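You operate a simulated robot arm through the tools that you are given. There is no shell and no other tool. Be economical: measure what you need, move in short steps, check, and stop when the job is done.

You run a simulated two-armed robot. Do the job below in one go: nothing can be reset, and whatever is moved stays where it is left.

TASK
Hold the hose reel on the top of the packing bench steady with one hand and flip the reel lock the other way with the other.

Only the result counts: the job must be done as asked and must still hold three seconds after the hand-in. Knocking over, shifting, dropping, spilling or breaking anything else fails it.

THE ROBOT
Two 7-joint arms with two-finger parallel grippers on one trunk, on a base that drives. Base frame: it is fixed to the floor where the robot stands at the start and does not move with it; the origin is under the middle of the robot, x ahead of it, y to its left, z up. Readings come in m, degrees, newtons and seconds.
The left shoulder is at the start at [0.07, 0.187, 1.24], the right one opposite. With the tool pointing down near the work surface each hand reaches from about 0.28 to 0.78 m from the robot's upright axis, wherever it stands, measured 20 degrees to its own side. Places, roughly: reel lock [0.5, -0.2, 0.9]. Payload 3.91 kg a hand.
Tool frame (each hand has its own): the origin (TCP) lies between the finger pads and is the grasp point; the fingertips stand 0.03 m ahead of it; z points along the fingers, y is the line along which they close. The gripper opens to 0.11 m. The fingers are 0.02 m wide and 0.01 m thick; the gripper's body (0.048 by 0.112 m) begins 0.055 m behind the TCP.
Orientation is told as [roll, pitch, yaw] about the base's x, y, z axes, in that order, counted from this pose: with the fingers straight down and closing along the base's y, the tool's x points along the base's -x, its y along +y and its z along -z.

THE INTERFACE
- The arms move only by the tool step_arm. It takes "left_motion", "right_motion" or both (then of equal length, played together; a hand with none holds still); each is a list that holds one entry, the list of rows, each a list of 7 numbers: the turn, a rotation vector about the tool's x, y, z in degrees, then the shift along the tool's x, y, z in m, then the opening, from 0 (shut) to 1 (fully open). In form: [[[rx, ry, rz, x, y, z, jaw], ...]]. A call has 1 to 20 rows; each row is the pose to reach, as a shift and turn from the pose commanded when the call began, along the tool's axes at that moment. Each row takes 0.2 s and may step no farther than 0.05 m and 8.6 degrees from the row before; otherwise, or with a gripper value out of range, the whole call is refused. A pose out of reach is approached as far as the arm can. The call stops where the force on the tool passes 40 N (or 10 N more than at its start, if that is more) or the arm is blocked; 0.2 s more then pass. Each finger travels about 0.072 m/s and halts on what it meets, pressing with about 26 N; the grip force reading is that of the motor and also rises with nothing between the fingers. The clock runs only during rows and for 0.2 s after the last one: add rows that repeat a pose to give the fingers time. The reply holds the time, the measured pose of the TCP, the force on the tool along the base axes, the opening and the grip force, in the units named above and with some noise, with the torque about the TCP (base axes, N m) and any sound that the robot's microphone picked up, and new pictures: "pictures" is both (left out), scene, wrist or none (wrist: the cameras of the hands that moved).
- Cameras (640 x 400 px; columns grow to the right, rows downward): "scene" is now at [0.123, -0.0474, 1.469]; the picture's right is [-0.52, -0.85, -0.00], its down [-0.49, 0.30, -0.81] and it looks along [0.69, -0.43, -0.58] (base axes); focal length 294 px, centre (320, 200). "left" rides on the left gripper at [0.072, -0.017, -0.103] in its tool frame; the picture's right is [0.23, 0.97, 0.00], its down [-0.76, 0.18, -0.62] and it looks along [-0.61, 0.14, 0.78] (tool axes); focal length 222 px, centre (320, 200). "right" rides on the right gripper at [0.072, 0.017, -0.103] in its tool frame; the picture's right is [-0.23, 0.97, 0.00], its down [-0.76, -0.18, -0.62] and it looks along [-0.61, -0.14, 0.78] (tool axes); focal length 222 px, centre (320, 200). There is no depth. A picture from a camera that has moved, and an enlarged one, comes with that camera's place and axes in the base frame and with its lens.
- lift_body(by): slides the trunk up (or, below 0, down) by that many m; the arms and the scene camera ride with it, the base frame stays. It gives what a move gives, with no picture.
- steer(legs): drives the robot by 1 to 6 legs, each [ahead, turn to the left] in m and degrees, along the robot's own axes; the way and the turn of a leg run together, so that a leg with both is an arc; at most 1.5 m and 180 degrees a leg. The arms and the cameras ride along, it lands a little off, and it stops where it bumps. It gives what a move gives, and a new picture of the scene camera.
- head_to(pan, tilt): turns the head with the scene camera to pan (to the left, within 86 degrees either way) and tilt (down, from -29 to 69), counted from straight ahead of the robot. It gives what a move gives, and a new picture of the scene camera.
- inspect(camera, box): a new picture of the part [left, top, right, bottom] of that camera's present view, enlarged. It takes no simulated time.
- job_done(): hands the job in; it is judged then, once.

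Work in short steps. Places have to be worked out from the pictures, the camera data and where the tool is seen: move nearer, look again, correct. Check each grasp and each placing, and mend what went wrong. You have 120 turns and 260 pictures in all, those below and enlarged ones among them. Open the grippers and draw the arms clear of the work before you hand the job in, unless the task says otherwise; then end with one line.

The tools are called after ">>>" as a command line: name --argument value ..., lists and objects as JSON in quotes. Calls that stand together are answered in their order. step_arm: Moves the arms, as the interface text tells. Its arguments: {"type":"object","properties":{"left_motion":{"type":"array"},"right_motion":{"type":"array"},"pictures":{"type":"string","enum":["both","scene","wrist","none"]}},"required":[]} The other tools are called the same way: lift_body (by) slides the trunk up or down; steer (legs) drives the base; head_to (pan, tilt) turns the head that bears the scene camera; inspect (camera, box) takes an enlarged picture of a part of a camera's view; job_done () hands the job in.

At the start:

```text
time_s: 0.0
left_tool_pos: [0.5367, -0.0308, 1.1015]
left_ee_rot: [0.0, 0.0, -0.1]
left_ft_force: [0.7, -0.6, 0.2]
left_torque: [0.0, 0.0, -0.01]
left_gripper_width: 0.11
left_grasp_force: 0.0
right_tool_pos: [0.4069, -0.4891, 1.1733]
right_ee_rot: [0.0, 0.0, -0.1]
right_ft_force: [0.2, -0.1, -0.6]
right_torque: [-0.01, 0.01, -0.03]
right_gripper_width: 0.1102
right_grasp_force: 0.0
trunk travel left (down, up): [-0.75, 0.19]
robot x, y, heading: [-0.0024, 0.0037, -0.3]
head pan, tilt: [-31.5, 35.4]
```

scene: 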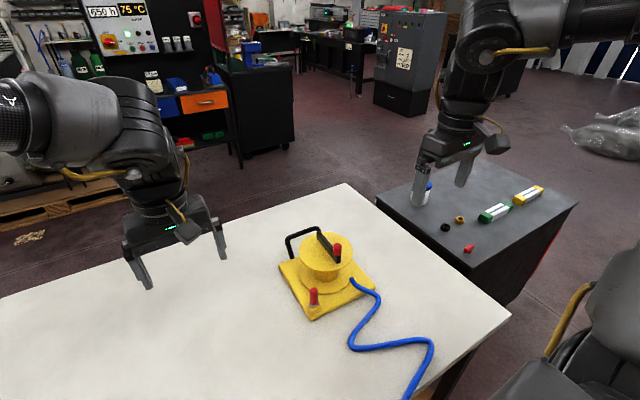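
right: 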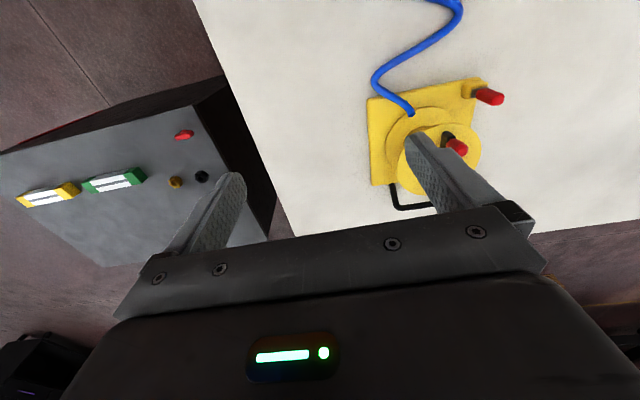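
left: 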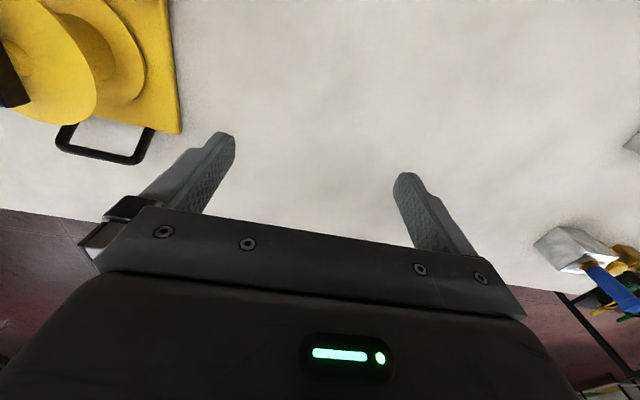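

The reel is a yellow base plate with a drum, a black handle, a red-knobbed crank on top and a red lever at the near corner. I enlarge it to tell which is the lock.

>>> inspect --camera "scene" --box '[250, 200, 410, 340]'

>>> inspect --camera "right" --box '[350, 50, 530, 220]'

```text
2.86 times, centred on (330, 270) of scene
camera zoom: at [0.123, -0.0474, 1.469], right [-0.52, -0.85, 0.0], down [-0.49, 0.3, -0.81], along [0.69, -0.43, -0.58], focal length 840 px, centre (291, 0)
```

zoom: 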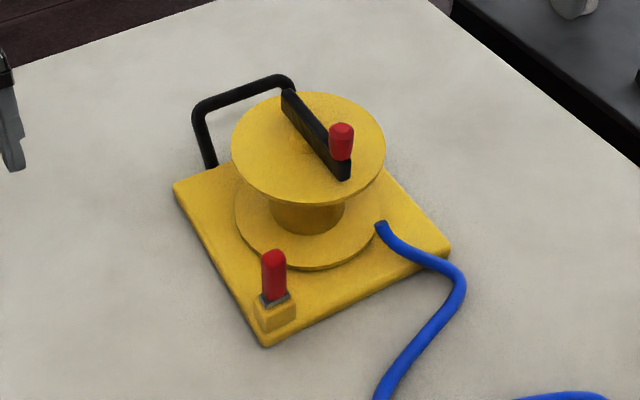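

```text
2.35 times, centred on (440, 135) of right
camera zoom: at [0.3339, -0.4722, 1.2777], right [0.23, 0.97, 0.0], down [0.76, -0.18, 0.62], along [0.61, -0.14, -0.78], focal length 523 px, centre (38, 353)
```

zoom: 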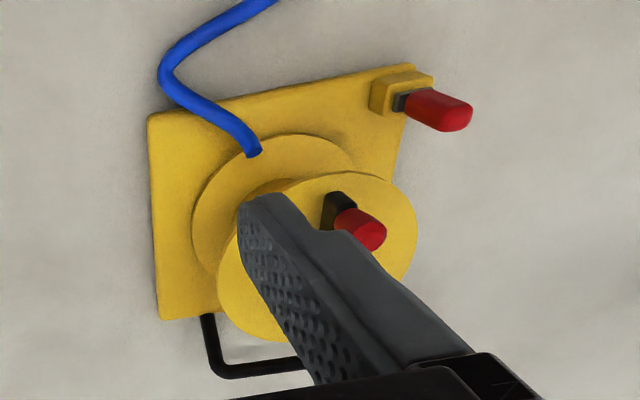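

The lock is the red lever on the block at the near-left plate corner, at about [0.477, -0.25, 0.89–0.945], standing near vertical. The black handle is at the far side of the plate. I move the left hand back and right for a close look at the lever.

>>> step_arm --left_motion '[[[0, 0, 0, 0.04, -0.03, 0, 1], [0, 0, 0, 0.08, -0.06, 0, 1], [0, 0, 0, 0.12, -0.09, 0, 1], [0, 0, 0, 0.15, -0.12, 0, 1], [0, 0, 0, 0.17, -0.15, 0, 1]]]'

>>> head_to --pan -31 --tilt 48

```text
time_s: 1.2
left_tool_pos: [0.3725, -0.1624, 1.1014]
left_ee_rot: [0.1, 0.0, -0.1]
left_ft_force: [0.3, -0.3, -1.7]
left_torque: [-0.02, 0.0, -0.03]
left_gripper_width: 0.1099
left_grasp_force: 0.0
left hand out of reach, approached as far as the arm can: row 5
right_tool_pos: [0.4082, -0.4906, 1.1715]
right_ee_rot: [0.1, 0.0, 0.1]
right_ft_force: [0.6, -0.5, 0.0]
right_torque: [0.02, 0.02, -0.01]
right_gripper_width: 0.1099
right_grasp_force: 0.1
trunk travel left (down, up): [-0.75, 0.19]
robot x, y, heading: [0.002, 0.0009, 0.2]
head pan, tilt: [-31.5, 35.4]
camera scene: at [0.1242, -0.0496, 1.4689], right [-0.52, -0.85, 0.0], down [-0.5, 0.3, -0.81], along [0.69, -0.42, -0.58], focal length 294 px, centre (320, 200)
camera left: at [0.3003, -0.1812, 1.2054], right [-0.23, 0.97, 0.0], down [0.76, 0.18, 0.62], along [0.61, 0.14, -0.78], focal length 222 px, centre (320, 200)
```

scene: 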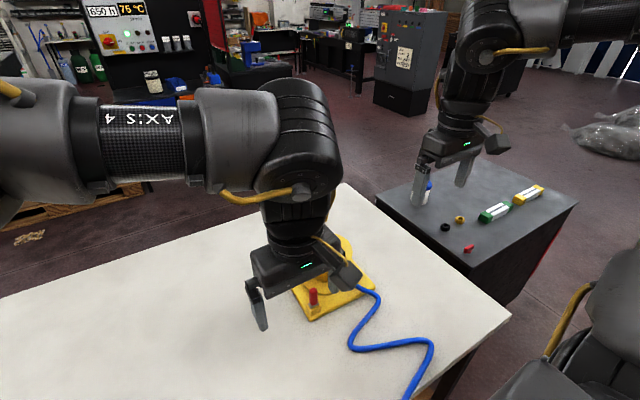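
left: 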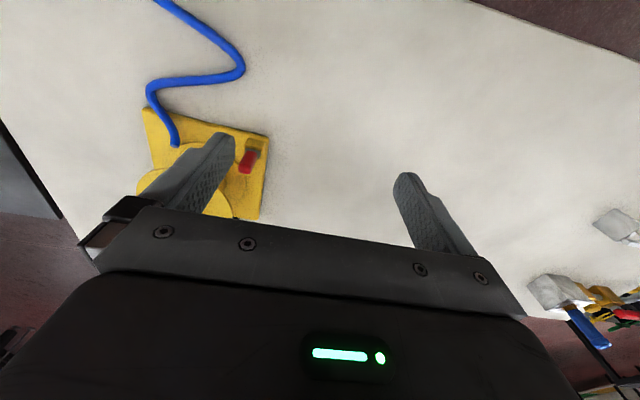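

```text
time_s: 1.9
left_tool_pos: [0.3721, -0.1617, 1.1007]
left_ee_rot: [0.0, 0.0, 0.0]
left_ft_force: [-0.1, 0.4, -0.3]
left_torque: [-0.01, 0.01, 0.0]
left_gripper_width: 0.1101
left_grasp_force: 0.1
right_tool_pos: [0.4067, -0.4886, 1.173]
right_ee_rot: [0.1, 0.0, -0.1]
right_ft_force: [1.7, 0.1, -0.6]
right_torque: [0.01, -0.01, -0.02]
right_gripper_width: 0.11
right_grasp_force: 0.1
trunk travel left (down, up): [-0.75, 0.19]
robot x, y, heading: [0.0021, -0.0011, -0.1]
head pan, tilt: [-31.0, 48.0]
camera scene: at [0.1154, -0.0417, 1.4508], right [-0.52, -0.86, 0.0], down [-0.64, 0.38, -0.67], along [0.57, -0.34, -0.74], focal length 294 px, centre (320, 200)
```

scene: 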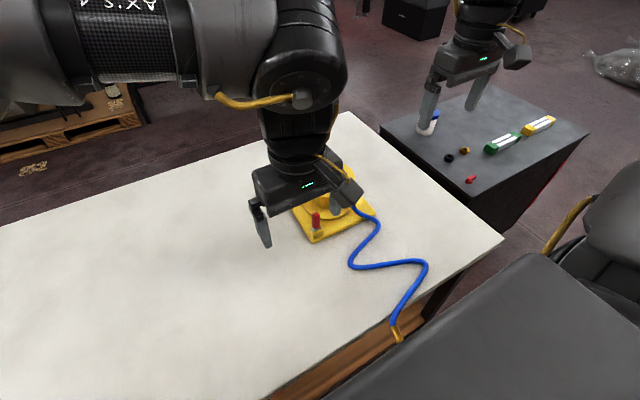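

The left camera sees the lever beside its finger; I enlarge that to work out the lever's lean.

>>> inspect --camera "left" --box '[200, 120, 290, 230]'

>>> inspect --camera "scene" --box '[280, 190, 350, 250]'

>>> inspect --camera "right" --box '[440, 60, 530, 130]'

```text
3.64 times, centred on (245, 175) of left
camera zoom: at [0.2998, -0.1786, 1.2056], right [-0.23, 0.97, 0.0], down [0.76, 0.18, 0.62], along [0.61, 0.14, -0.78], focal length 808 px, centre (593, 291)
```

zoom: 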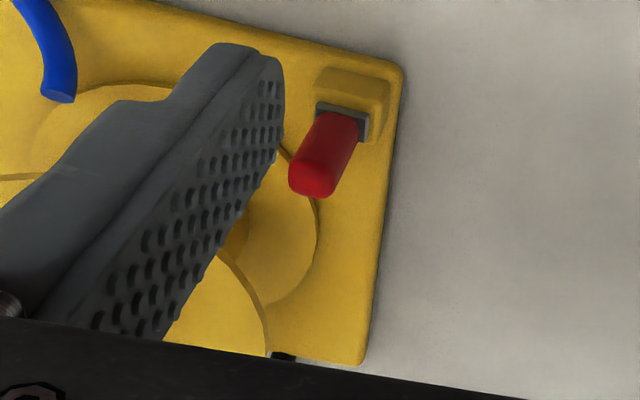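

```text
6.67 times, centred on (315, 220) of scene
camera zoom: at [0.1154, -0.0417, 1.4508], right [-0.52, -0.86, 0.0], down [-0.64, 0.38, -0.67], along [0.57, -0.34, -0.74], focal length 1961 px, centre (353, 67)
```

zoom: 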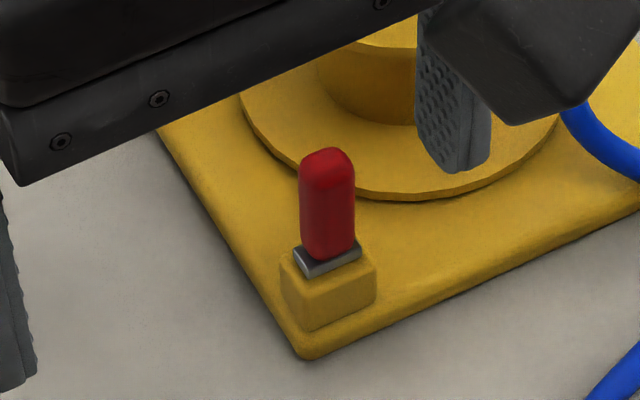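

```text
5.71 times, centred on (485, 95) of right
camera zoom: at [0.3337, -0.4719, 1.278], right [0.23, 0.97, 0.0], down [0.76, -0.18, 0.62], along [0.61, -0.14, -0.78], focal length 1269 px, centre (-623, 800)
```

zoom: 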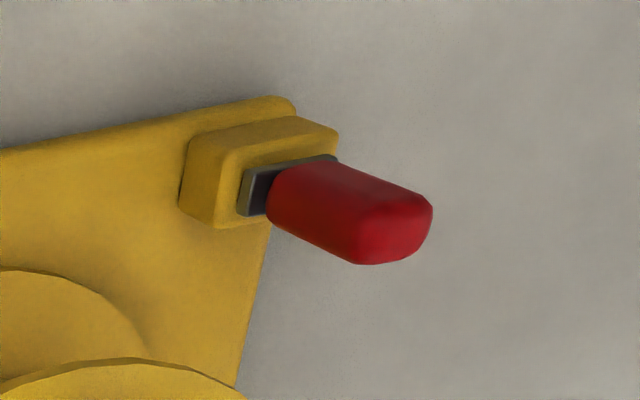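

The lever measures as practically vertical (base about [0.476, -0.247, 0.90], tip about z 0.945), so I'll have to feel which way it goes. The handle looks like a low loop from x≈0.645 to 0.71, y≈-0.30 to -0.41, z≈0.87. I bring the right hand over it to refine that.

>>> step_arm --right_motion '[[[0, 0, 0, -0.04, 0, 0.0, 1], [0, 0, 0, -0.08, 0.0, 0, 1], [0, 0, 0, -0.12, 0.02, 0.02, 1], [0, 0, 0, -0.16, 0.04, 0.04, 1], [0, 0, 0, -0.2, 0.06, 0.06, 1], [0, 0, 0, -0.23, 0.08, 0.08, 1]]]'

```text
time_s: 3.4
left_tool_pos: [0.371, -0.1629, 1.1017]
left_ee_rot: [0.1, 0.1, 0.0]
left_ft_force: [0.3, -0.3, 0.8]
left_torque: [0.03, 0.02, 0.0]
left_gripper_width: 0.1101
left_grasp_force: 0.0
right_tool_pos: [0.6188, -0.4136, 1.0899]
right_ee_rot: [0.1, -0.1, -0.1]
right_ft_force: [-0.7, -0.8, 0.0]
right_torque: [-0.01, 0.01, -0.02]
right_gripper_width: 0.1101
right_grasp_force: 0.1
right hand out of reach, approached as far as the arm can: row 6
trunk travel left (down, up): [-0.75, 0.19]
robot x, y, heading: [-0.0048, -0.001, 0.1]
head pan, tilt: [-31.0, 48.0]
camera scene: at [0.1166, -0.0433, 1.4506], right [-0.52, -0.86, 0.0], down [-0.64, 0.38, -0.67], along [0.57, -0.34, -0.74], focal length 294 px, centre (320, 200)
camera right: at [0.5461, -0.397, 1.1952], right [0.23, 0.97, 0.0], down [0.76, -0.18, 0.62], along [0.61, -0.14, -0.78], focal length 222 px, centre (320, 200)
```

scene: 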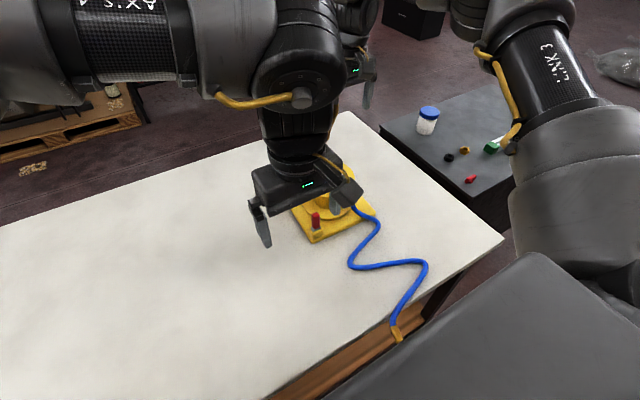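
right: 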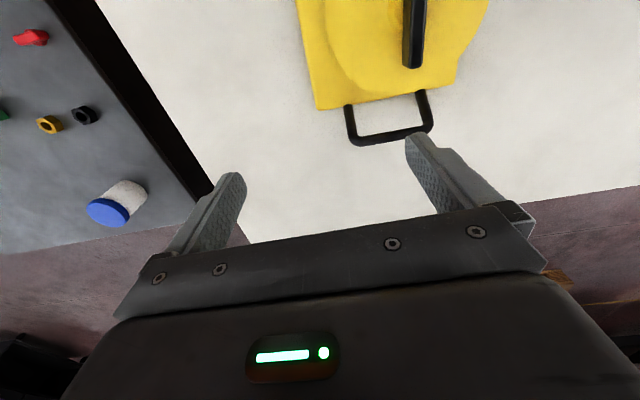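

Combining rays, the handle crossbar runs along y at about x 0.685, y -0.38 to -0.28, z≈0.90 (sloping up and out). I turn the right hand 90° so it closes along x across that bar, and check it can do so.

>>> step_arm --right_motion '[[[0, 0, -8.5, 0, 0, 0, 1], [0, 0, -17, 0.01, 0.01, 0, 1], [0, 0, -25.5, 0.01, 0.02, 0, 1], [0, 0, -34, 0.01, 0.03, 0, 1], [0, 0, -42.5, 0.01, 0.04, 0, 1], [0, 0, -51, 0.01, 0.05, 0, 1], [0, 0, -59.5, 0.01, 0.06, 0, 1], [0, 0, -68, 0.01, 0.07, 0, 1], [0, 0, -76.5, 0.01, 0.08, 0, 1], [0, 0, -85, 0, 0.08, 0, 1], [0, 0, -90, 0, 0.08, 0.0, 1]]]'

```text
time_s: 5.8
left_tool_pos: [0.3719, -0.1623, 1.1008]
left_ee_rot: [-0.1, 0.1, 0.0]
left_ft_force: [0.9, 0.0, -0.7]
left_torque: [-0.02, 0.01, 0.02]
left_gripper_width: 0.11
left_grasp_force: 0.0
right_tool_pos: [0.5951, -0.3425, 1.0924]
right_ee_rot: [-0.1, -0.1, 90.1]
right_ft_force: [1.3, -0.2, -0.6]
right_torque: [0.0, 0.0, 0.02]
right_gripper_width: 0.1101
right_grasp_force: 0.0
right hand out of reach, approached as far as the arm can: row 6, 7, 8, 9, 10, 11
trunk travel left (down, up): [-0.75, 0.19]
robot x, y, heading: [-0.0005, -0.0017, -0.1]
head pan, tilt: [-31.0, 48.0]
camera scene: at [0.1156, -0.042, 1.4507], right [-0.52, -0.86, 0.0], down [-0.64, 0.38, -0.67], along [0.57, -0.34, -0.74], focal length 294 px, centre (320, 200)
camera right: at [0.5781, -0.4155, 1.1966], right [-0.97, 0.23, 0.0], down [0.17, 0.76, 0.62], along [0.14, 0.61, -0.78], focal length 222 px, centre (320, 200)
```

scene: 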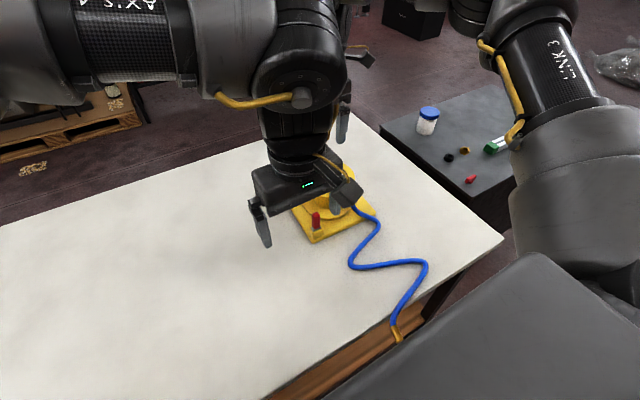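
right: 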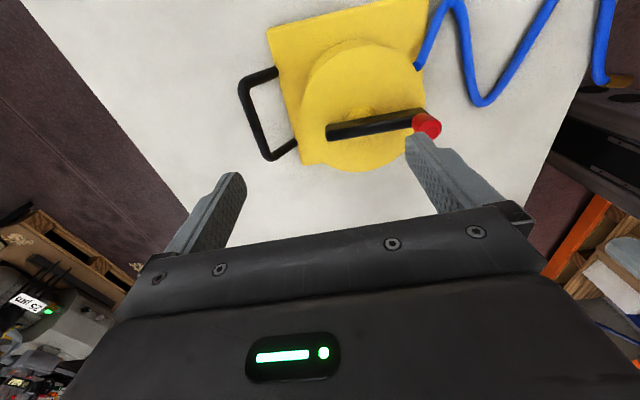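

The orientation is fine, but x is limited to about 0.60 at this height. I test whether reach grows lower down by pushing forward and down, staying well above the reel.

>>> step_arm --right_motion '[[[0, 0, 0, 0, -0.04, 0.01, 1], [0, 0, 0, 0, -0.06, 0.02, 1], [0, 0, 0, 0, -0.08, 0.03, 1], [0, 0, 0, 0, -0.09, 0.045, 1], [0, 0, 0, 0, -0.09, 0.06, 1]]]' --pictures "wrist"

```text
time_s: 7.0
left_tool_pos: [0.373, -0.1607, 1.1015]
left_ee_rot: [0.0, 0.0, 0.0]
left_ft_force: [0.8, -0.9, -0.4]
left_torque: [0.01, -0.01, 0.01]
left_gripper_width: 0.11
left_grasp_force: 0.0
right_tool_pos: [0.6075, -0.37, 1.0539]
right_ee_rot: [-0.2, -0.1, 90.1]
right_ft_force: [-0.7, -0.2, 0.1]
right_torque: [0.0, 0.0, 0.02]
right_gripper_width: 0.1102
right_grasp_force: 0.0
right hand out of reach, approached as far as the arm can: row 1, 2, 3, 4, 5
trunk travel left (down, up): [-0.75, 0.19]
robot x, y, heading: [0.0025, 0.0021, -0.0]
head pan, tilt: [-31.0, 48.0]
camera right: at [0.5898, -0.4431, 1.1591], right [-0.97, 0.23, 0.0], down [0.18, 0.76, 0.62], along [0.14, 0.61, -0.78], focal length 222 px, centre (320, 200)
```

right: 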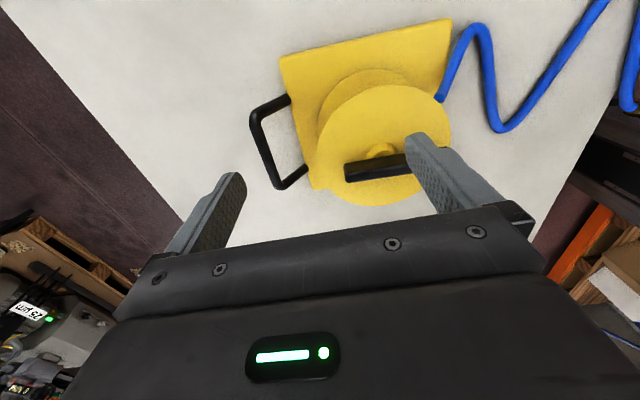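

Reach grows as the hand gets lower relative to the shoulder, so raising the trunk should help both hands.

>>> lift_body --by 0.13

```text
time_s: 8.5
left_tool_pos: [0.3733, -0.1623, 1.232]
left_ee_rot: [0.1, 0.2, 0.1]
left_ft_force: [0.5, 0.1, 0.1]
left_torque: [0.04, -0.02, 0.0]
left_gripper_width: 0.1098
left_grasp_force: 0.0
right_tool_pos: [0.6088, -0.3704, 1.1839]
right_ee_rot: [-0.1, -0.1, 90.0]
right_ft_force: [-0.5, 0.5, -0.2]
right_torque: [-0.02, -0.01, 0.0]
right_gripper_width: 0.11
right_grasp_force: 0.1
trunk travel left (down, up): [-0.88, 0.06]
robot x, y, heading: [0.0013, -0.0002, -0.3]
head pan, tilt: [-31.0, 48.0]
```

I lower the right hand while moving it forward toward above the bar.

>>> step_arm --right_motion '[[[0, 0, 0, 0, 0, 0.04, 1], [0, 0, 0, 0, -0.01, 0.08, 1], [0, 0, 0, -0.01, -0.03, 0.11, 1], [0, 0, 0, -0.02, -0.05, 0.14, 1], [0, 0, 0, -0.04, -0.075, 0.16, 1]]]'

```text
time_s: 9.7
left_tool_pos: [0.372, -0.1604, 1.2313]
left_ee_rot: [0.0, 0.1, -0.1]
left_ft_force: [0.7, -0.2, 0.3]
left_torque: [-0.01, -0.03, 0.01]
left_gripper_width: 0.11
left_grasp_force: 0.0
right_tool_pos: [0.5835, -0.3816, 1.0965]
right_ee_rot: [-0.1, -0.1, 90.0]
right_ft_force: [0.1, 0.1, 0.2]
right_torque: [0.0, -0.03, 0.0]
right_gripper_width: 0.11
right_grasp_force: 0.0
right hand out of reach, approached as far as the arm can: row 1, 2, 3, 4, 5
trunk travel left (down, up): [-0.88, 0.06]
robot x, y, heading: [-0.0008, 0.0003, -0.1]
head pan, tilt: [-31.0, 48.0]
camera scene: at [0.1158, -0.0423, 1.5807], right [-0.52, -0.86, 0.0], down [-0.64, 0.38, -0.67], along [0.57, -0.34, -0.74], focal length 294 px, centre (320, 200)
camera right: at [0.5655, -0.454, 1.2015], right [-0.97, 0.23, 0.0], down [0.18, 0.76, 0.63], along [0.14, 0.61, -0.78], focal length 222 px, centre (320, 200)
```

scene: 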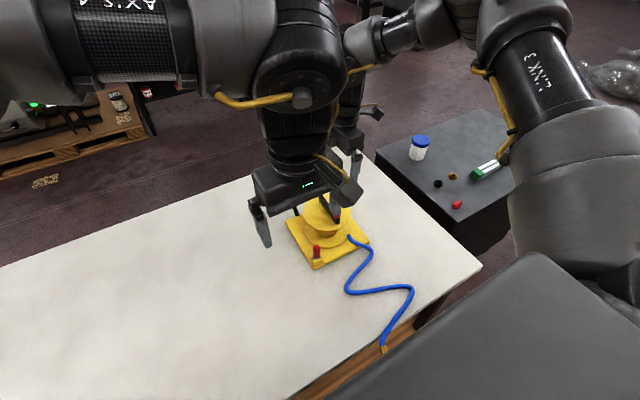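
right: 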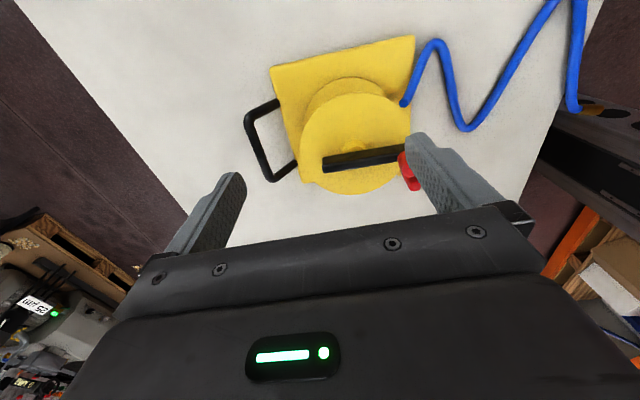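

Going lower at this yaw hits a joint limit. I look at the gap between robot and bench to see whether driving ahead a little is an option.

>>> head_to --pan -10 --tilt 69

```text
time_s: 10.6
left_tool_pos: [0.3725, -0.1617, 1.2322]
left_ee_rot: [-0.1, 0.1, -0.1]
left_ft_force: [0.0, -0.9, 0.1]
left_torque: [-0.02, 0.0, 0.04]
left_gripper_width: 0.1102
left_grasp_force: 0.0
right_tool_pos: [0.5836, -0.3816, 1.0968]
right_ee_rot: [-0.2, -0.2, 89.9]
right_ft_force: [0.8, -0.9, 0.7]
right_torque: [0.01, 0.02, 0.01]
right_gripper_width: 0.1102
right_grasp_force: 0.0
trunk travel left (down, up): [-0.88, 0.06]
robot x, y, heading: [-0.0032, -0.0001, -0.0]
head pan, tilt: [-10.0, 68.8]
camera scene: at [0.1032, -0.0112, 1.5561], right [-0.17, -0.98, 0.0], down [-0.92, 0.16, -0.36], along [0.36, -0.06, -0.93], focal length 294 px, centre (320, 200)
```

scene: 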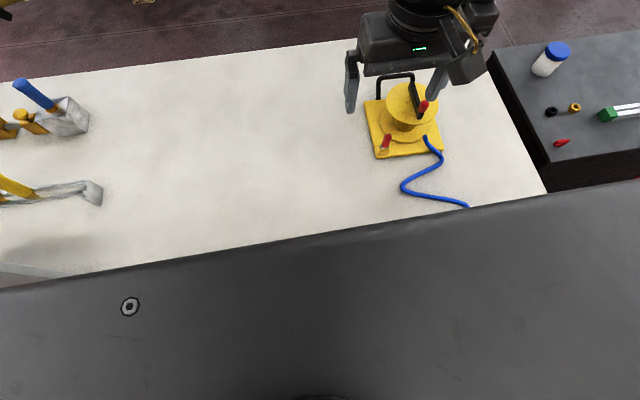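

The left gripper is in the way of the view, but the reel is clear. The 90° wrist turn seems to be the limit, so I turn the right hand back to yaw 0 and test how far it reaches lower down, to the right of the reel.

>>> step_arm --right_motion '[[[0, 0, 8.5, 0, 0, 0, 1], [0, 0, 17, 0.01, 0, 0, 1], [0, 0, 25.5, 0.02, 0, 0, 1], [0, 0, 34, 0.03, 0, 0, 1], [0, 0, 42.5, 0.04, 0, 0, 1], [0, 0, 51, 0.06, 0, 0, 1], [0, 0, 59.5, 0.08, 0, 0, 1], [0, 0, 68, 0.1, 0, 0, 1], [0, 0, 76.5, 0.11, 0, 0, 1], [0, 0, 85, 0.11, 0, 0, 1], [0, 0, 90, 0.11, 0, 0.0, 1]]]' --pictures "none"

```text
time_s: 13.0
left_tool_pos: [0.3712, -0.162, 1.2317]
left_ee_rot: [0.0, -0.1, 0.1]
left_ft_force: [-0.2, 0.1, -0.5]
left_torque: [-0.01, -0.02, 0.03]
left_gripper_width: 0.11
left_grasp_force: 0.0
right_tool_pos: [0.5827, -0.4899, 1.0963]
right_ee_rot: [0.0, -0.1, -0.1]
right_ft_force: [0.4, -0.6, -0.7]
right_torque: [0.02, -0.01, 0.01]
right_gripper_width: 0.1101
right_grasp_force: 0.0
trunk travel left (down, up): [-0.88, 0.06]
robot x, y, heading: [-0.0009, -0.0031, -0.1]
head pan, tilt: [-10.0, 68.8]
```

Fully reached here. Now I move forward and down outside the reel.

>>> step_arm --right_motion '[[[0, 0, 0, -0.01, 0, 0.04, 1], [0, 0, 0, -0.03, 0.02, 0.07, 1], [0, 0, 0, -0.05, 0.04, 0.08, 1], [0, 0, 0, -0.07, 0.06, 0.08, 1], [0, 0, 0, -0.085, 0.09, 0.08, 1]]]' --pictures "wrist"

```text
time_s: 14.2
left_tool_pos: [0.3726, -0.1615, 1.2309]
left_ee_rot: [0.0, 0.0, -0.1]
left_ft_force: [-0.9, -0.8, -0.6]
left_torque: [-0.03, 0.03, 0.0]
left_gripper_width: 0.1102
left_grasp_force: 0.1
right_tool_pos: [0.5871, -0.4222, 1.0782]
right_ee_rot: [0.0, -0.1, 0.0]
right_ft_force: [-0.3, 0.3, 0.6]
right_torque: [-0.01, -0.01, 0.01]
right_gripper_width: 0.11
right_grasp_force: 0.0
right hand out of reach, approached as far as the arm can: row 1, 2, 3, 4, 5
trunk travel left (down, up): [-0.88, 0.06]
robot x, y, heading: [-0.0008, -0.001, -0.0]
head pan, tilt: [-10.0, 68.8]
camera right: at [0.5127, -0.4048, 1.1834], right [0.23, 0.97, 0.0], down [0.76, -0.18, 0.63], along [0.61, -0.14, -0.78], focal length 222 px, centre (320, 200)
```

right: 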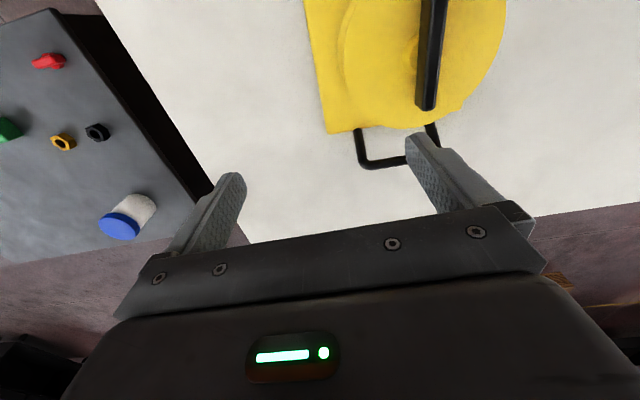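

The data indicate reach is best when the TCP is only ~0.1 m below the shoulder, so the trunk should go down instead, and pitching the fingers forward gains more. I raise both hands first for clearance.

>>> step_arm --right_motion '[[[0, 0, 0, 0.03, 0, -0.04, 1], [0, 0, 0, 0.06, 0, -0.08, 1], [0, 0, 0, 0.09, 0, -0.12, 1], [0, 0, 0, 0.1, 0, -0.16, 1]]]' --left_motion '[[[0, 0, 0, 0, 0.02, -0.02, 1], [0, 0, 0, -0.02, 0.05, -0.04, 1], [0, 0, 0, -0.03, 0.08, -0.06, 1], [0, 0, 0, -0.04, 0.1, -0.08, 1]]]' --pictures "none"

>>> lift_body --by -0.25

>>> head_to --pan -31 --tilt 45

```text
time_s: 15.2
left_tool_pos: [0.4096, -0.0599, 1.3133]
left_ee_rot: [0.0, 0.1, 0.1]
left_ft_force: [0.1, 0.4, -0.3]
left_torque: [0.01, -0.01, 0.0]
left_gripper_width: 0.11
left_grasp_force: 0.0
right_tool_pos: [0.4863, -0.4225, 1.2394]
right_ee_rot: [0.0, -0.1, 0.1]
right_ft_force: [-0.2, 0.4, 0.0]
right_torque: [0.01, -0.05, -0.02]
right_gripper_width: 0.11
right_grasp_force: 0.0
trunk travel left (down, up): [-0.88, 0.06]
robot x, y, heading: [-0.0011, 0.0026, -0.3]
head pan, tilt: [-10.0, 68.8]
```

```text
time_s: 17.8
left_tool_pos: [0.4127, -0.0611, 1.0616]
left_ee_rot: [0.0, 0.0, -0.1]
left_ft_force: [0.0, 0.1, 0.3]
left_torque: [0.06, 0.02, 0.01]
left_gripper_width: 0.1101
left_grasp_force: 0.0
right_tool_pos: [0.488, -0.4229, 0.9886]
right_ee_rot: [0.0, -0.1, 0.0]
right_ft_force: [-0.7, -0.5, 0.7]
right_torque: [-0.03, 0.04, 0.01]
right_gripper_width: 0.1102
right_grasp_force: 0.0
trunk travel left (down, up): [-0.63, 0.31]
robot x, y, heading: [-0.0038, -0.0019, 0.0]
head pan, tilt: [-10.0, 68.8]
```

```text
time_s: 18.6
left_tool_pos: [0.4138, -0.0611, 1.062]
left_ee_rot: [-0.1, 0.0, 0.0]
left_ft_force: [-0.6, 0.0, 0.8]
left_torque: [0.0, -0.01, 0.03]
left_gripper_width: 0.1098
left_grasp_force: 0.2
right_tool_pos: [0.4882, -0.4237, 0.9899]
right_ee_rot: [0.1, 0.0, 0.0]
right_ft_force: [0.3, -0.6, 0.1]
right_torque: [-0.01, -0.01, 0.01]
right_gripper_width: 0.1099
right_grasp_force: 0.1
trunk travel left (down, up): [-0.63, 0.31]
robot x, y, heading: [0.0008, 0.0019, -0.3]
head pan, tilt: [-31.0, 45.0]
camera scene: at [0.1178, -0.0432, 1.3348], right [-0.51, -0.86, 0.0], down [-0.61, 0.36, -0.71], along [0.61, -0.36, -0.71], focal length 294 px, centre (320, 200)
```

scene: 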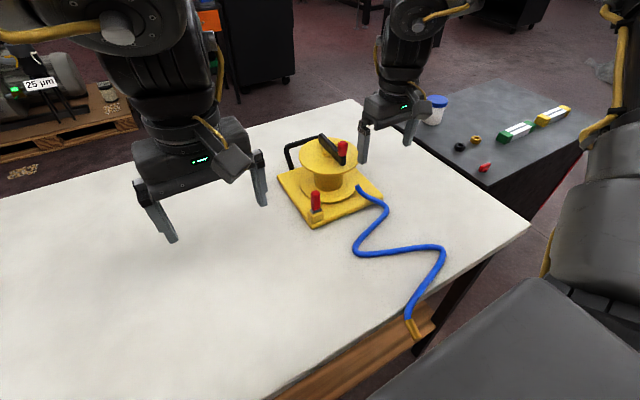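

Good clear view of the reel now. I enlarge it to fix flange, crank, handle and lever heights.

>>> inspect --camera "scene" --box '[265, 120, 395, 230]'

>>> inspect --camera "right" --box '[300, 0, 640, 200]'

>>> inspect --camera "left" --box '[0, 0, 300, 200]'

```text
3.64 times, centred on (330, 175) of scene
camera zoom: at [0.1178, -0.0432, 1.3348], right [-0.51, -0.86, 0.0], down [-0.61, 0.36, -0.71], along [0.61, -0.36, -0.71], focal length 1070 px, centre (284, 291)
```

zoom: 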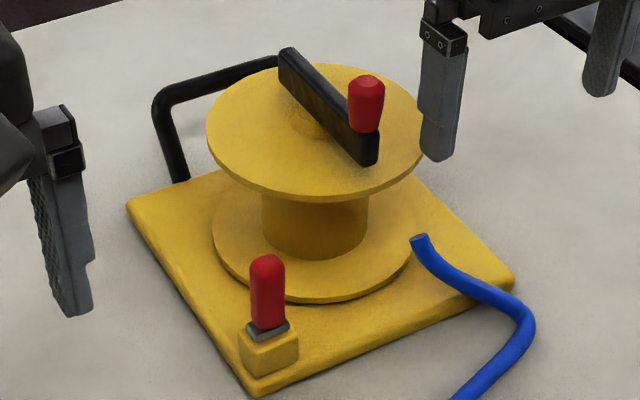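

```text
1.88 times, centred on (470, 100) of right
camera zoom: at [0.415, -0.4069, 1.0938], right [0.23, 0.97, 0.0], down [0.76, -0.18, 0.62], along [0.61, -0.14, -0.78], focal length 418 px, centre (38, 388)
```

zoom: 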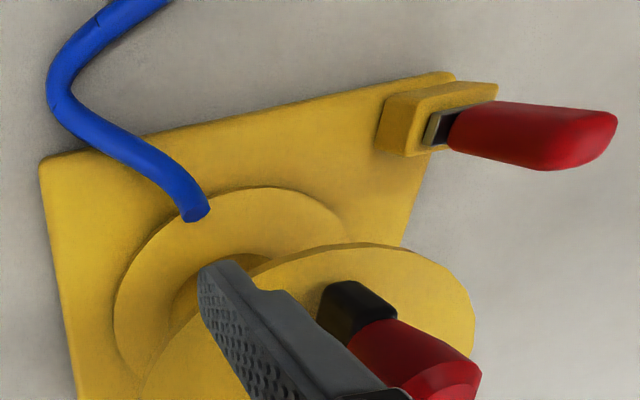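

```text
2.00 times, centred on (150, 100) of left
camera zoom: at [0.3409, -0.0786, 1.1657], right [-0.23, 0.97, 0.0], down [0.76, 0.18, 0.62], along [0.61, 0.14, -0.78], focal length 444 px, centre (660, 400)
```

zoom: 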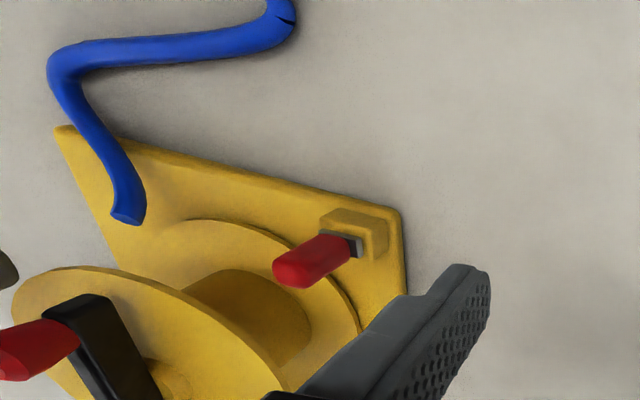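

Flange is at z≈0.955, centre about (0.55,-0.32), radius 0.064; the handle bend at [0.69,-0.28,0.905] is confirmed. I lift the right hand, move forward beyond the flange and pitch the fingers forward 25°, aiming to grip the right leg of the handle at about [0.672,-0.375,0.89].

>>> step_arm --right_motion '[[[0, 0, 0, 0, 0, -0.04, 1], [0, 0, 0, 0, 0, -0.08, 1], [0, -8, 0, -0.04, 0.01, -0.09, 1], [0, -16, 0, -0.08, 0.02, -0.09, 1], [0, -24, 0, -0.11, 0.03, -0.09, 1], [0, -25, 0, -0.14, 0.045, -0.09, 1]]]'

```text
time_s: 20.0
left_tool_pos: [0.4156, -0.06, 1.0615]
left_ee_rot: [-0.1, 0.1, 0.1]
left_ft_force: [0.5, 0.2, -0.5]
left_torque: [0.0, 0.03, 0.01]
left_gripper_width: 0.11
left_grasp_force: 0.1
right_tool_pos: [0.6302, -0.3763, 1.077]
right_ee_rot: [0.0, -25.1, 0.0]
right_ft_force: [-0.2, 1.3, -1.0]
right_torque: [0.0, 0.01, -0.01]
right_gripper_width: 0.11
right_grasp_force: 0.0
trunk travel left (down, up): [-0.63, 0.31]
robot x, y, heading: [0.0011, -0.0004, -0.1]
head pan, tilt: [-31.0, 45.0]
camera scene: at [0.1201, -0.0416, 1.3347], right [-0.51, -0.86, 0.0], down [-0.61, 0.36, -0.71], along [0.6, -0.36, -0.71], focal length 294 px, centre (320, 200)
camera right: at [0.5196, -0.3591, 1.1425], right [0.21, 0.97, 0.1], down [0.43, -0.18, 0.89], along [0.88, -0.14, -0.45], focal length 222 px, centre (320, 200)
```

scene: 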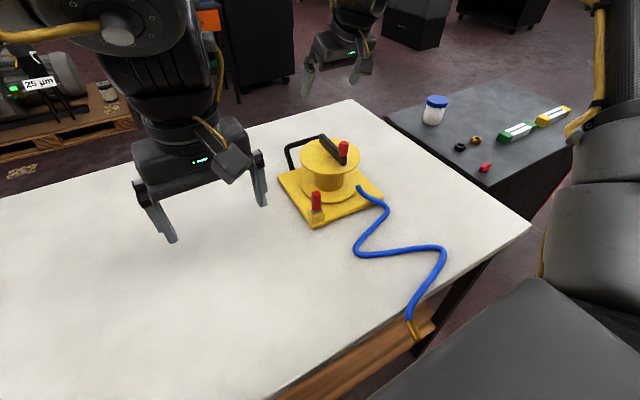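
right: 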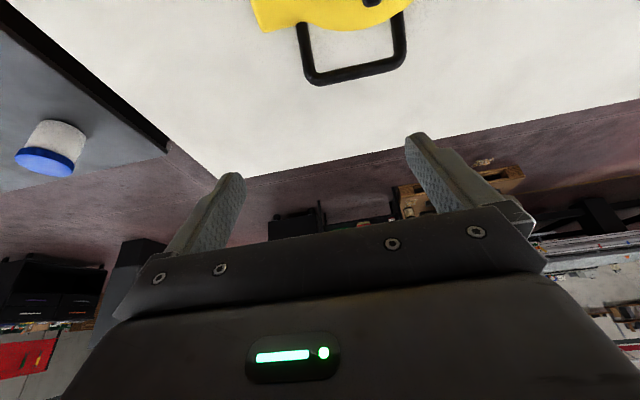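

Full reach with the pitch. The leg's foot is at about [0.647,-0.378,0.87] and its bend at [0.682,-0.380,0.905]. To keep the gripper body off the flange I ease the pitch to 15° and come to just above the leg with jaws partly closed.

>>> step_arm --right_motion '[[[0, 5, 0, 0.0, -0.002, 0.03, 0.8], [0, 10, 0, 0.003, -0.003, 0.06, 0.6], [0, 10, 0, 0.005, -0.003, 0.09, 0.6], [0, 10, 0, 0.0072, -0.003, 0.1147, 0.6], [0, 10, 0, 0.0072, -0.003, 0.1147, 0.6]]]'

```text
time_s: 21.2
left_tool_pos: [0.4121, -0.0608, 1.0607]
left_ee_rot: [0.0, 0.1, 0.0]
left_ft_force: [0.1, 0.2, 0.1]
left_torque: [0.0, -0.02, -0.01]
left_gripper_width: 0.1102
left_grasp_force: 0.1
right_tool_pos: [0.6699, -0.3809, 0.9731]
right_ee_rot: [0.0, -15.1, 0.0]
right_ft_force: [-0.3, 0.0, 0.5]
right_torque: [-0.01, -0.01, -0.01]
right_gripper_width: 0.066
right_grasp_force: 0.0
trunk travel left (down, up): [-0.63, 0.31]
robot x, y, heading: [-0.0013, 0.0004, 0.2]
head pan, tilt: [-31.0, 45.0]
camera scene: at [0.1171, -0.043, 1.335], right [-0.52, -0.86, 0.0], down [-0.61, 0.36, -0.71], along [0.61, -0.36, -0.71], focal length 294 px, centre (320, 200)
camera right: at [0.5722, -0.3634, 1.0555], right [0.22, 0.97, 0.06], down [0.57, -0.18, 0.8], along [0.79, -0.14, -0.6], focal length 222 px, centre (320, 200)
```

scene: 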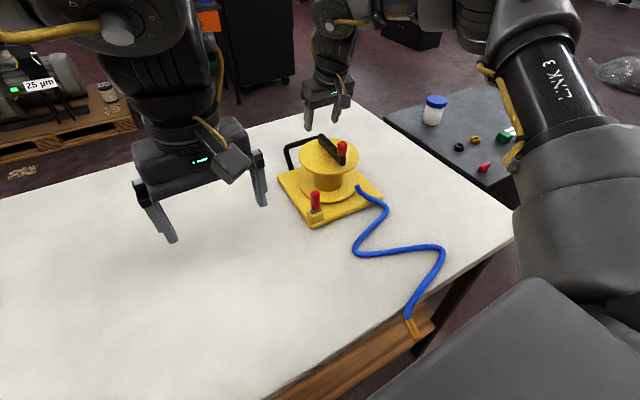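
right: 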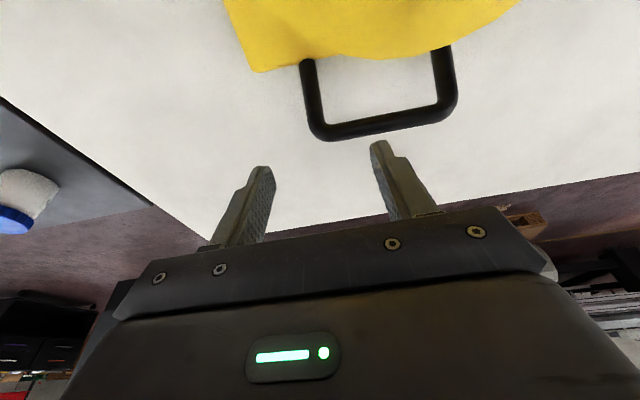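

The leg lies at y≈-0.380, centred between the fingers. I descend to [0.668,-0.380,0.893] and then close.

>>> step_arm --right_motion '[[[0, 0, 0, 0.008, 0, 0.026, 0.6], [0, 0, 0, 0.015, 0, 0.052, 0.6], [0, 0, 0, 0.0226, 0.0, 0.0768, 0.6], [0, 0, 0, 0.0226, 0.0, 0.0768, 0.6]]]'

```text
time_s: 21.8
left_tool_pos: [0.4107, -0.0601, 1.063]
left_ee_rot: [0.0, -0.1, 0.0]
left_ft_force: [0.0, -0.8, 0.5]
left_torque: [-0.03, 0.0, 0.0]
left_gripper_width: 0.1099
left_grasp_force: 0.0
right_tool_pos: [0.6742, -0.3794, 0.9384]
right_ee_rot: [0.3, -16.8, -0.4]
right_ft_force: [-3.0, 0.6, 12.8]
right_torque: [0.41, -0.08, 0.17]
right_gripper_width: 0.0661
right_grasp_force: 0.3
trunk travel left (down, up): [-0.63, 0.31]
robot x, y, heading: [-0.0023, -0.0021, 0.2]
head pan, tilt: [-31.0, 45.0]
stopped in row 2 (right hand): the force on the tool passed its limit (the readings are from after the stop); the commanded pose is now the measured one
camera scene: at [0.1148, -0.0422, 1.3354], right [-0.52, -0.86, 0.0], down [-0.6, 0.36, -0.71], along [0.61, -0.36, -0.71], focal length 294 px, centre (320, 200)
camera right: at [0.5741, -0.3622, 1.0184], right [0.22, 0.97, 0.07], down [0.55, -0.18, 0.82], along [0.81, -0.14, -0.57], focal length 222 px, centre (320, 200)
```

scene: 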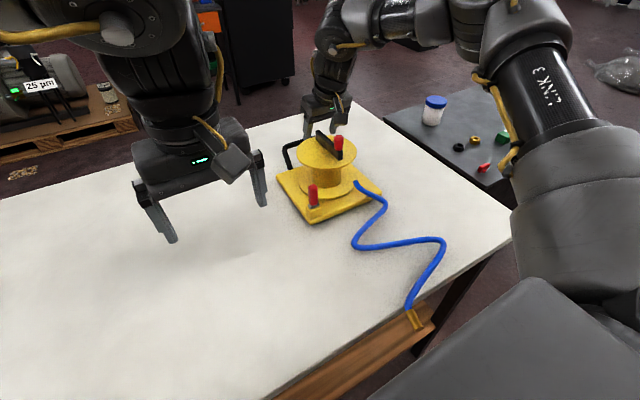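
right: 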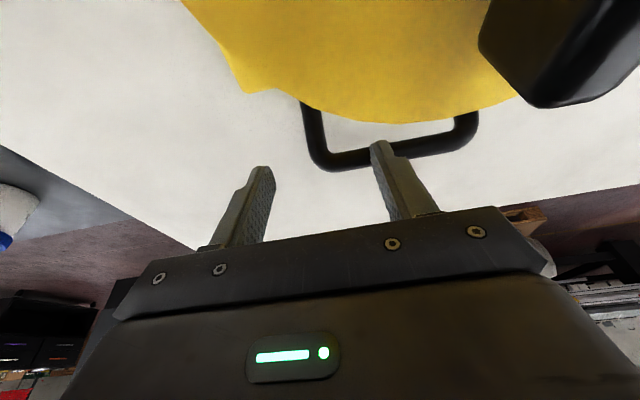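

The inner finger landed on the crossbar (force offset and x fit that), so the fingers must come down slightly nearer the plate, inside the loop. I lift, reduce pitch to 10°, shift to x 0.658 and descend to z 0.905.

>>> step_arm --right_motion '[[[0, 0, 0, -0.0072, 0, -0.0239, 0.6], [0, 6.8, 0, 0.0107, 0, -0.0206, 0.6], [0, 6.8, 0, 0.0107, 0, -0.0206, 0.6], [0, 6.8, 0, 0.0179, 0.0, 0.0033, 0.6], [0, 6.8, 0, 0.0252, 0.0, 0.0273, 0.6], [0, 6.8, 0, 0.0252, 0.0, 0.0273, 0.6]]]'

```text
time_s: 23.2
left_tool_pos: [0.4129, -0.0609, 1.0613]
left_ee_rot: [0.1, -0.1, 0.0]
left_ft_force: [0.3, 0.4, 0.1]
left_torque: [-0.02, 0.03, -0.01]
left_gripper_width: 0.1099
left_grasp_force: 0.0
right_tool_pos: [0.6485, -0.3835, 0.9035]
right_ee_rot: [0.4, -9.9, -0.2]
right_ft_force: [-0.4, -0.6, 1.3]
right_torque: [0.03, -0.01, 0.05]
right_gripper_width: 0.066
right_grasp_force: 0.1
right hand out of reach, approached as far as the arm can: row 2, 3, 4, 5, 6
trunk travel left (down, up): [-0.63, 0.31]
robot x, y, heading: [0.0012, -0.0027, 0.2]
head pan, tilt: [-31.0, 45.0]
camera scene: at [0.1179, -0.0431, 1.3349], right [-0.52, -0.86, 0.0], down [-0.61, 0.36, -0.71], along [0.61, -0.36, -0.71], focal length 294 px, centre (320, 200)
camera right: at [0.5596, -0.3668, 0.995], right [0.23, 0.97, 0.05], down [0.64, -0.19, 0.74], along [0.73, -0.14, -0.67], focal length 222 px, centre (320, 200)
```

scene: 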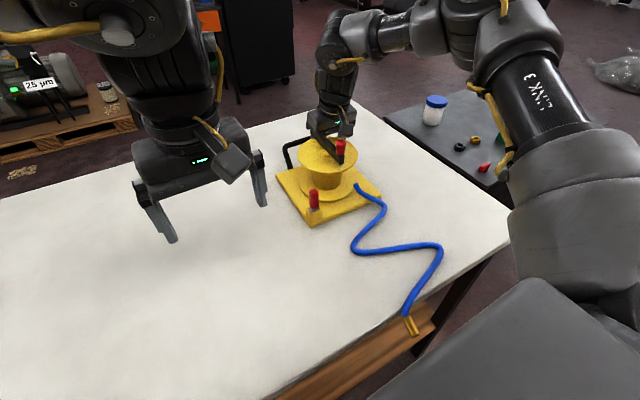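
right: 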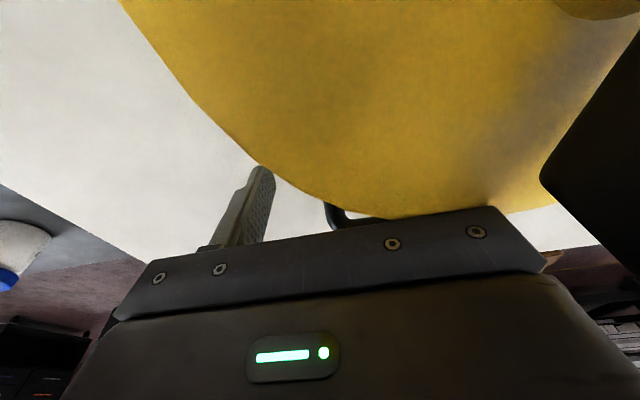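

No contact force, and the tips straddle the lower leg by my geometry, just short in x. I close and check the width.

>>> step_arm --right_motion '[[[0, 0, 0, 0, 0, 0, 0.4], [0, 0, 0, 0, 0, 0, 0.2], [0, 0, 0, 0, 0, 0, 0.0], [0, 0, 0, 0, 0, 0, 0.0], [0, 0, 0, 0, 0, 0, 0]]]' --pictures "wrist"

```text
time_s: 24.4
left_tool_pos: [0.414, -0.061, 1.0608]
left_ee_rot: [-0.1, 0.0, 0.0]
left_ft_force: [-1.1, -0.5, -0.5]
left_torque: [0.02, 0.04, -0.01]
left_gripper_width: 0.1103
left_grasp_force: 0.1
right_tool_pos: [0.6492, -0.3826, 0.9042]
right_ee_rot: [0.5, -9.9, -0.2]
right_ft_force: [-0.6, 1.7, 0.0]
right_torque: [0.06, -0.03, -0.01]
right_gripper_width: 0.0133
right_grasp_force: 26.0
trunk travel left (down, up): [-0.63, 0.31]
robot x, y, heading: [0.0018, 0.0023, 0.1]
head pan, tilt: [-31.0, 45.0]
camera right: at [0.5598, -0.3664, 0.9951], right [0.23, 0.97, 0.05], down [0.64, -0.18, 0.74], along [0.73, -0.14, -0.67], focal length 222 px, centre (320, 200)
```

right: 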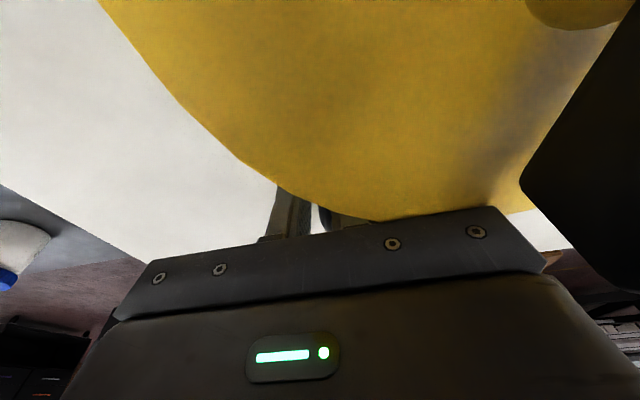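

The right hand now grips the handle leg (width 13 mm, 26 N). Next the left hand comes over toward the lever for a close look, staying above it.

>>> step_arm --left_motion '[[[0, 0, 0, 0, -0.04, 0, 1], [0, 0, 0, 0, -0.08, 0, 1], [0, 0, 0, 0, -0.12, 0, 1], [0, 0, 0, -0.01, -0.15, 0.01, 1], [0, 0, 0, -0.01, -0.17, 0.03, 1]]]'

```text
time_s: 25.6
left_tool_pos: [0.4214, -0.1542, 1.036]
left_ee_rot: [-1.0, -0.1, 1.2]
left_ft_force: [0.3, 0.1, -0.7]
left_torque: [0.04, 0.01, 0.05]
left_gripper_width: 0.1102
left_grasp_force: 0.1
left hand out of reach, approached as far as the arm can: row 3, 4, 5
right_tool_pos: [0.6488, -0.3842, 0.9037]
right_ee_rot: [0.5, -9.8, -0.3]
right_ft_force: [1.2, -0.3, 2.9]
right_torque: [0.06, 0.63, 0.0]
right_gripper_width: 0.0133
right_grasp_force: 26.1
trunk travel left (down, up): [-0.63, 0.31]
robot x, y, heading: [0.0005, -0.0004, 0.2]
head pan, tilt: [-31.0, 45.0]
camera scene: at [0.1185, -0.0435, 1.335], right [-0.52, -0.86, 0.0], down [-0.61, 0.36, -0.71], along [0.61, -0.36, -0.71], focal length 294 px, centre (320, 200)
camera left: at [0.3495, -0.1712, 1.1407], right [-0.25, 0.97, -0.02], down [0.76, 0.2, 0.62], along [0.6, 0.14, -0.78], focal length 222 px, centre (320, 200)
```

scene: 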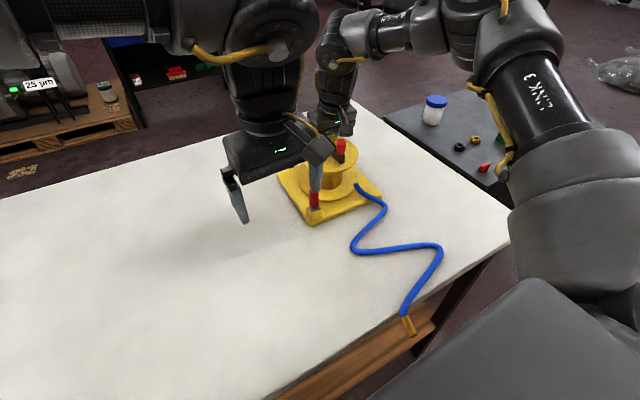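
left: 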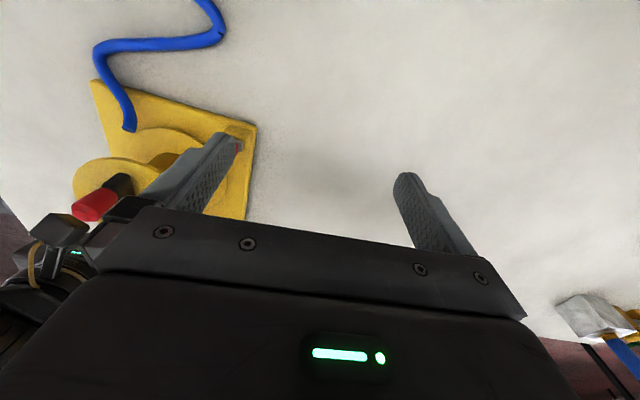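

The left hand with vertical fingers stops at y≈-0.154; rolling it so its fingers point toward -y and down should extend it. I roll 42° in place, close the jaws, and move right at x≈0.42, staying off the lever.

>>> step_arm --left_motion '[[[8.5, 0, 0, 0, 0, 0, 0.8], [17, 0, 0, 0, 0, 0, 0.6], [25.5, 0, 0, 0, -0.01, 0, 0.4], [34, 0, 0, 0.0, -0.02, 0.0, 0.2], [42, 0, 0, 0.0, -0.04, 0.0, 0], [42, 0, 0, 0.0, -0.06, 0.0, 0], [42, 0, 0, 0.0, -0.07, 0.02, 0]]]'

```text
time_s: 27.2
left_tool_pos: [0.4114, -0.2267, 1.0101]
left_ee_rot: [-42.0, 0.0, 0.1]
left_ft_force: [0.5, -0.5, 0.1]
left_torque: [-0.02, 0.01, 0.05]
left_gripper_width: 0.0002
left_grasp_force: 25.8
right_tool_pos: [0.6497, -0.3828, 0.9047]
right_ee_rot: [0.5, -9.9, -0.4]
right_ft_force: [0.7, -1.6, 2.3]
right_torque: [-0.06, -0.24, -0.02]
right_gripper_width: 0.0132
right_grasp_force: 26.1
trunk travel left (down, up): [-0.63, 0.31]
robot x, y, heading: [0.0014, 0.0022, -0.0]
head pan, tilt: [-31.0, 45.0]
camera scene: at [0.1177, -0.0432, 1.335], right [-0.52, -0.86, 0.0], down [-0.61, 0.36, -0.71], along [0.61, -0.36, -0.71], focal length 294 px, centre (320, 200)
camera left: at [0.3407, -0.1711, 1.0987], right [-0.23, 0.72, -0.65], down [0.76, 0.55, 0.34], along [0.61, -0.42, -0.68], focal length 222 px, centre (320, 200)
```

scene: 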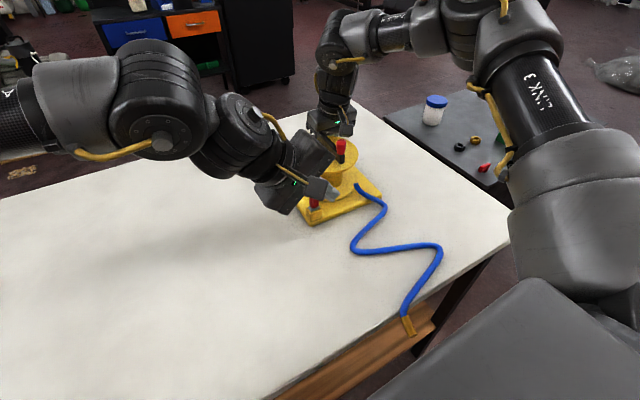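
left: 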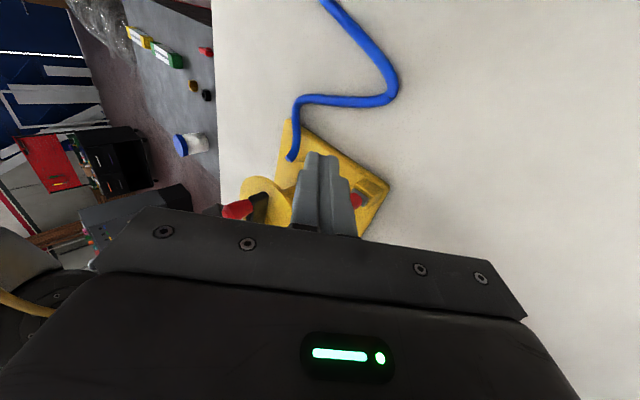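

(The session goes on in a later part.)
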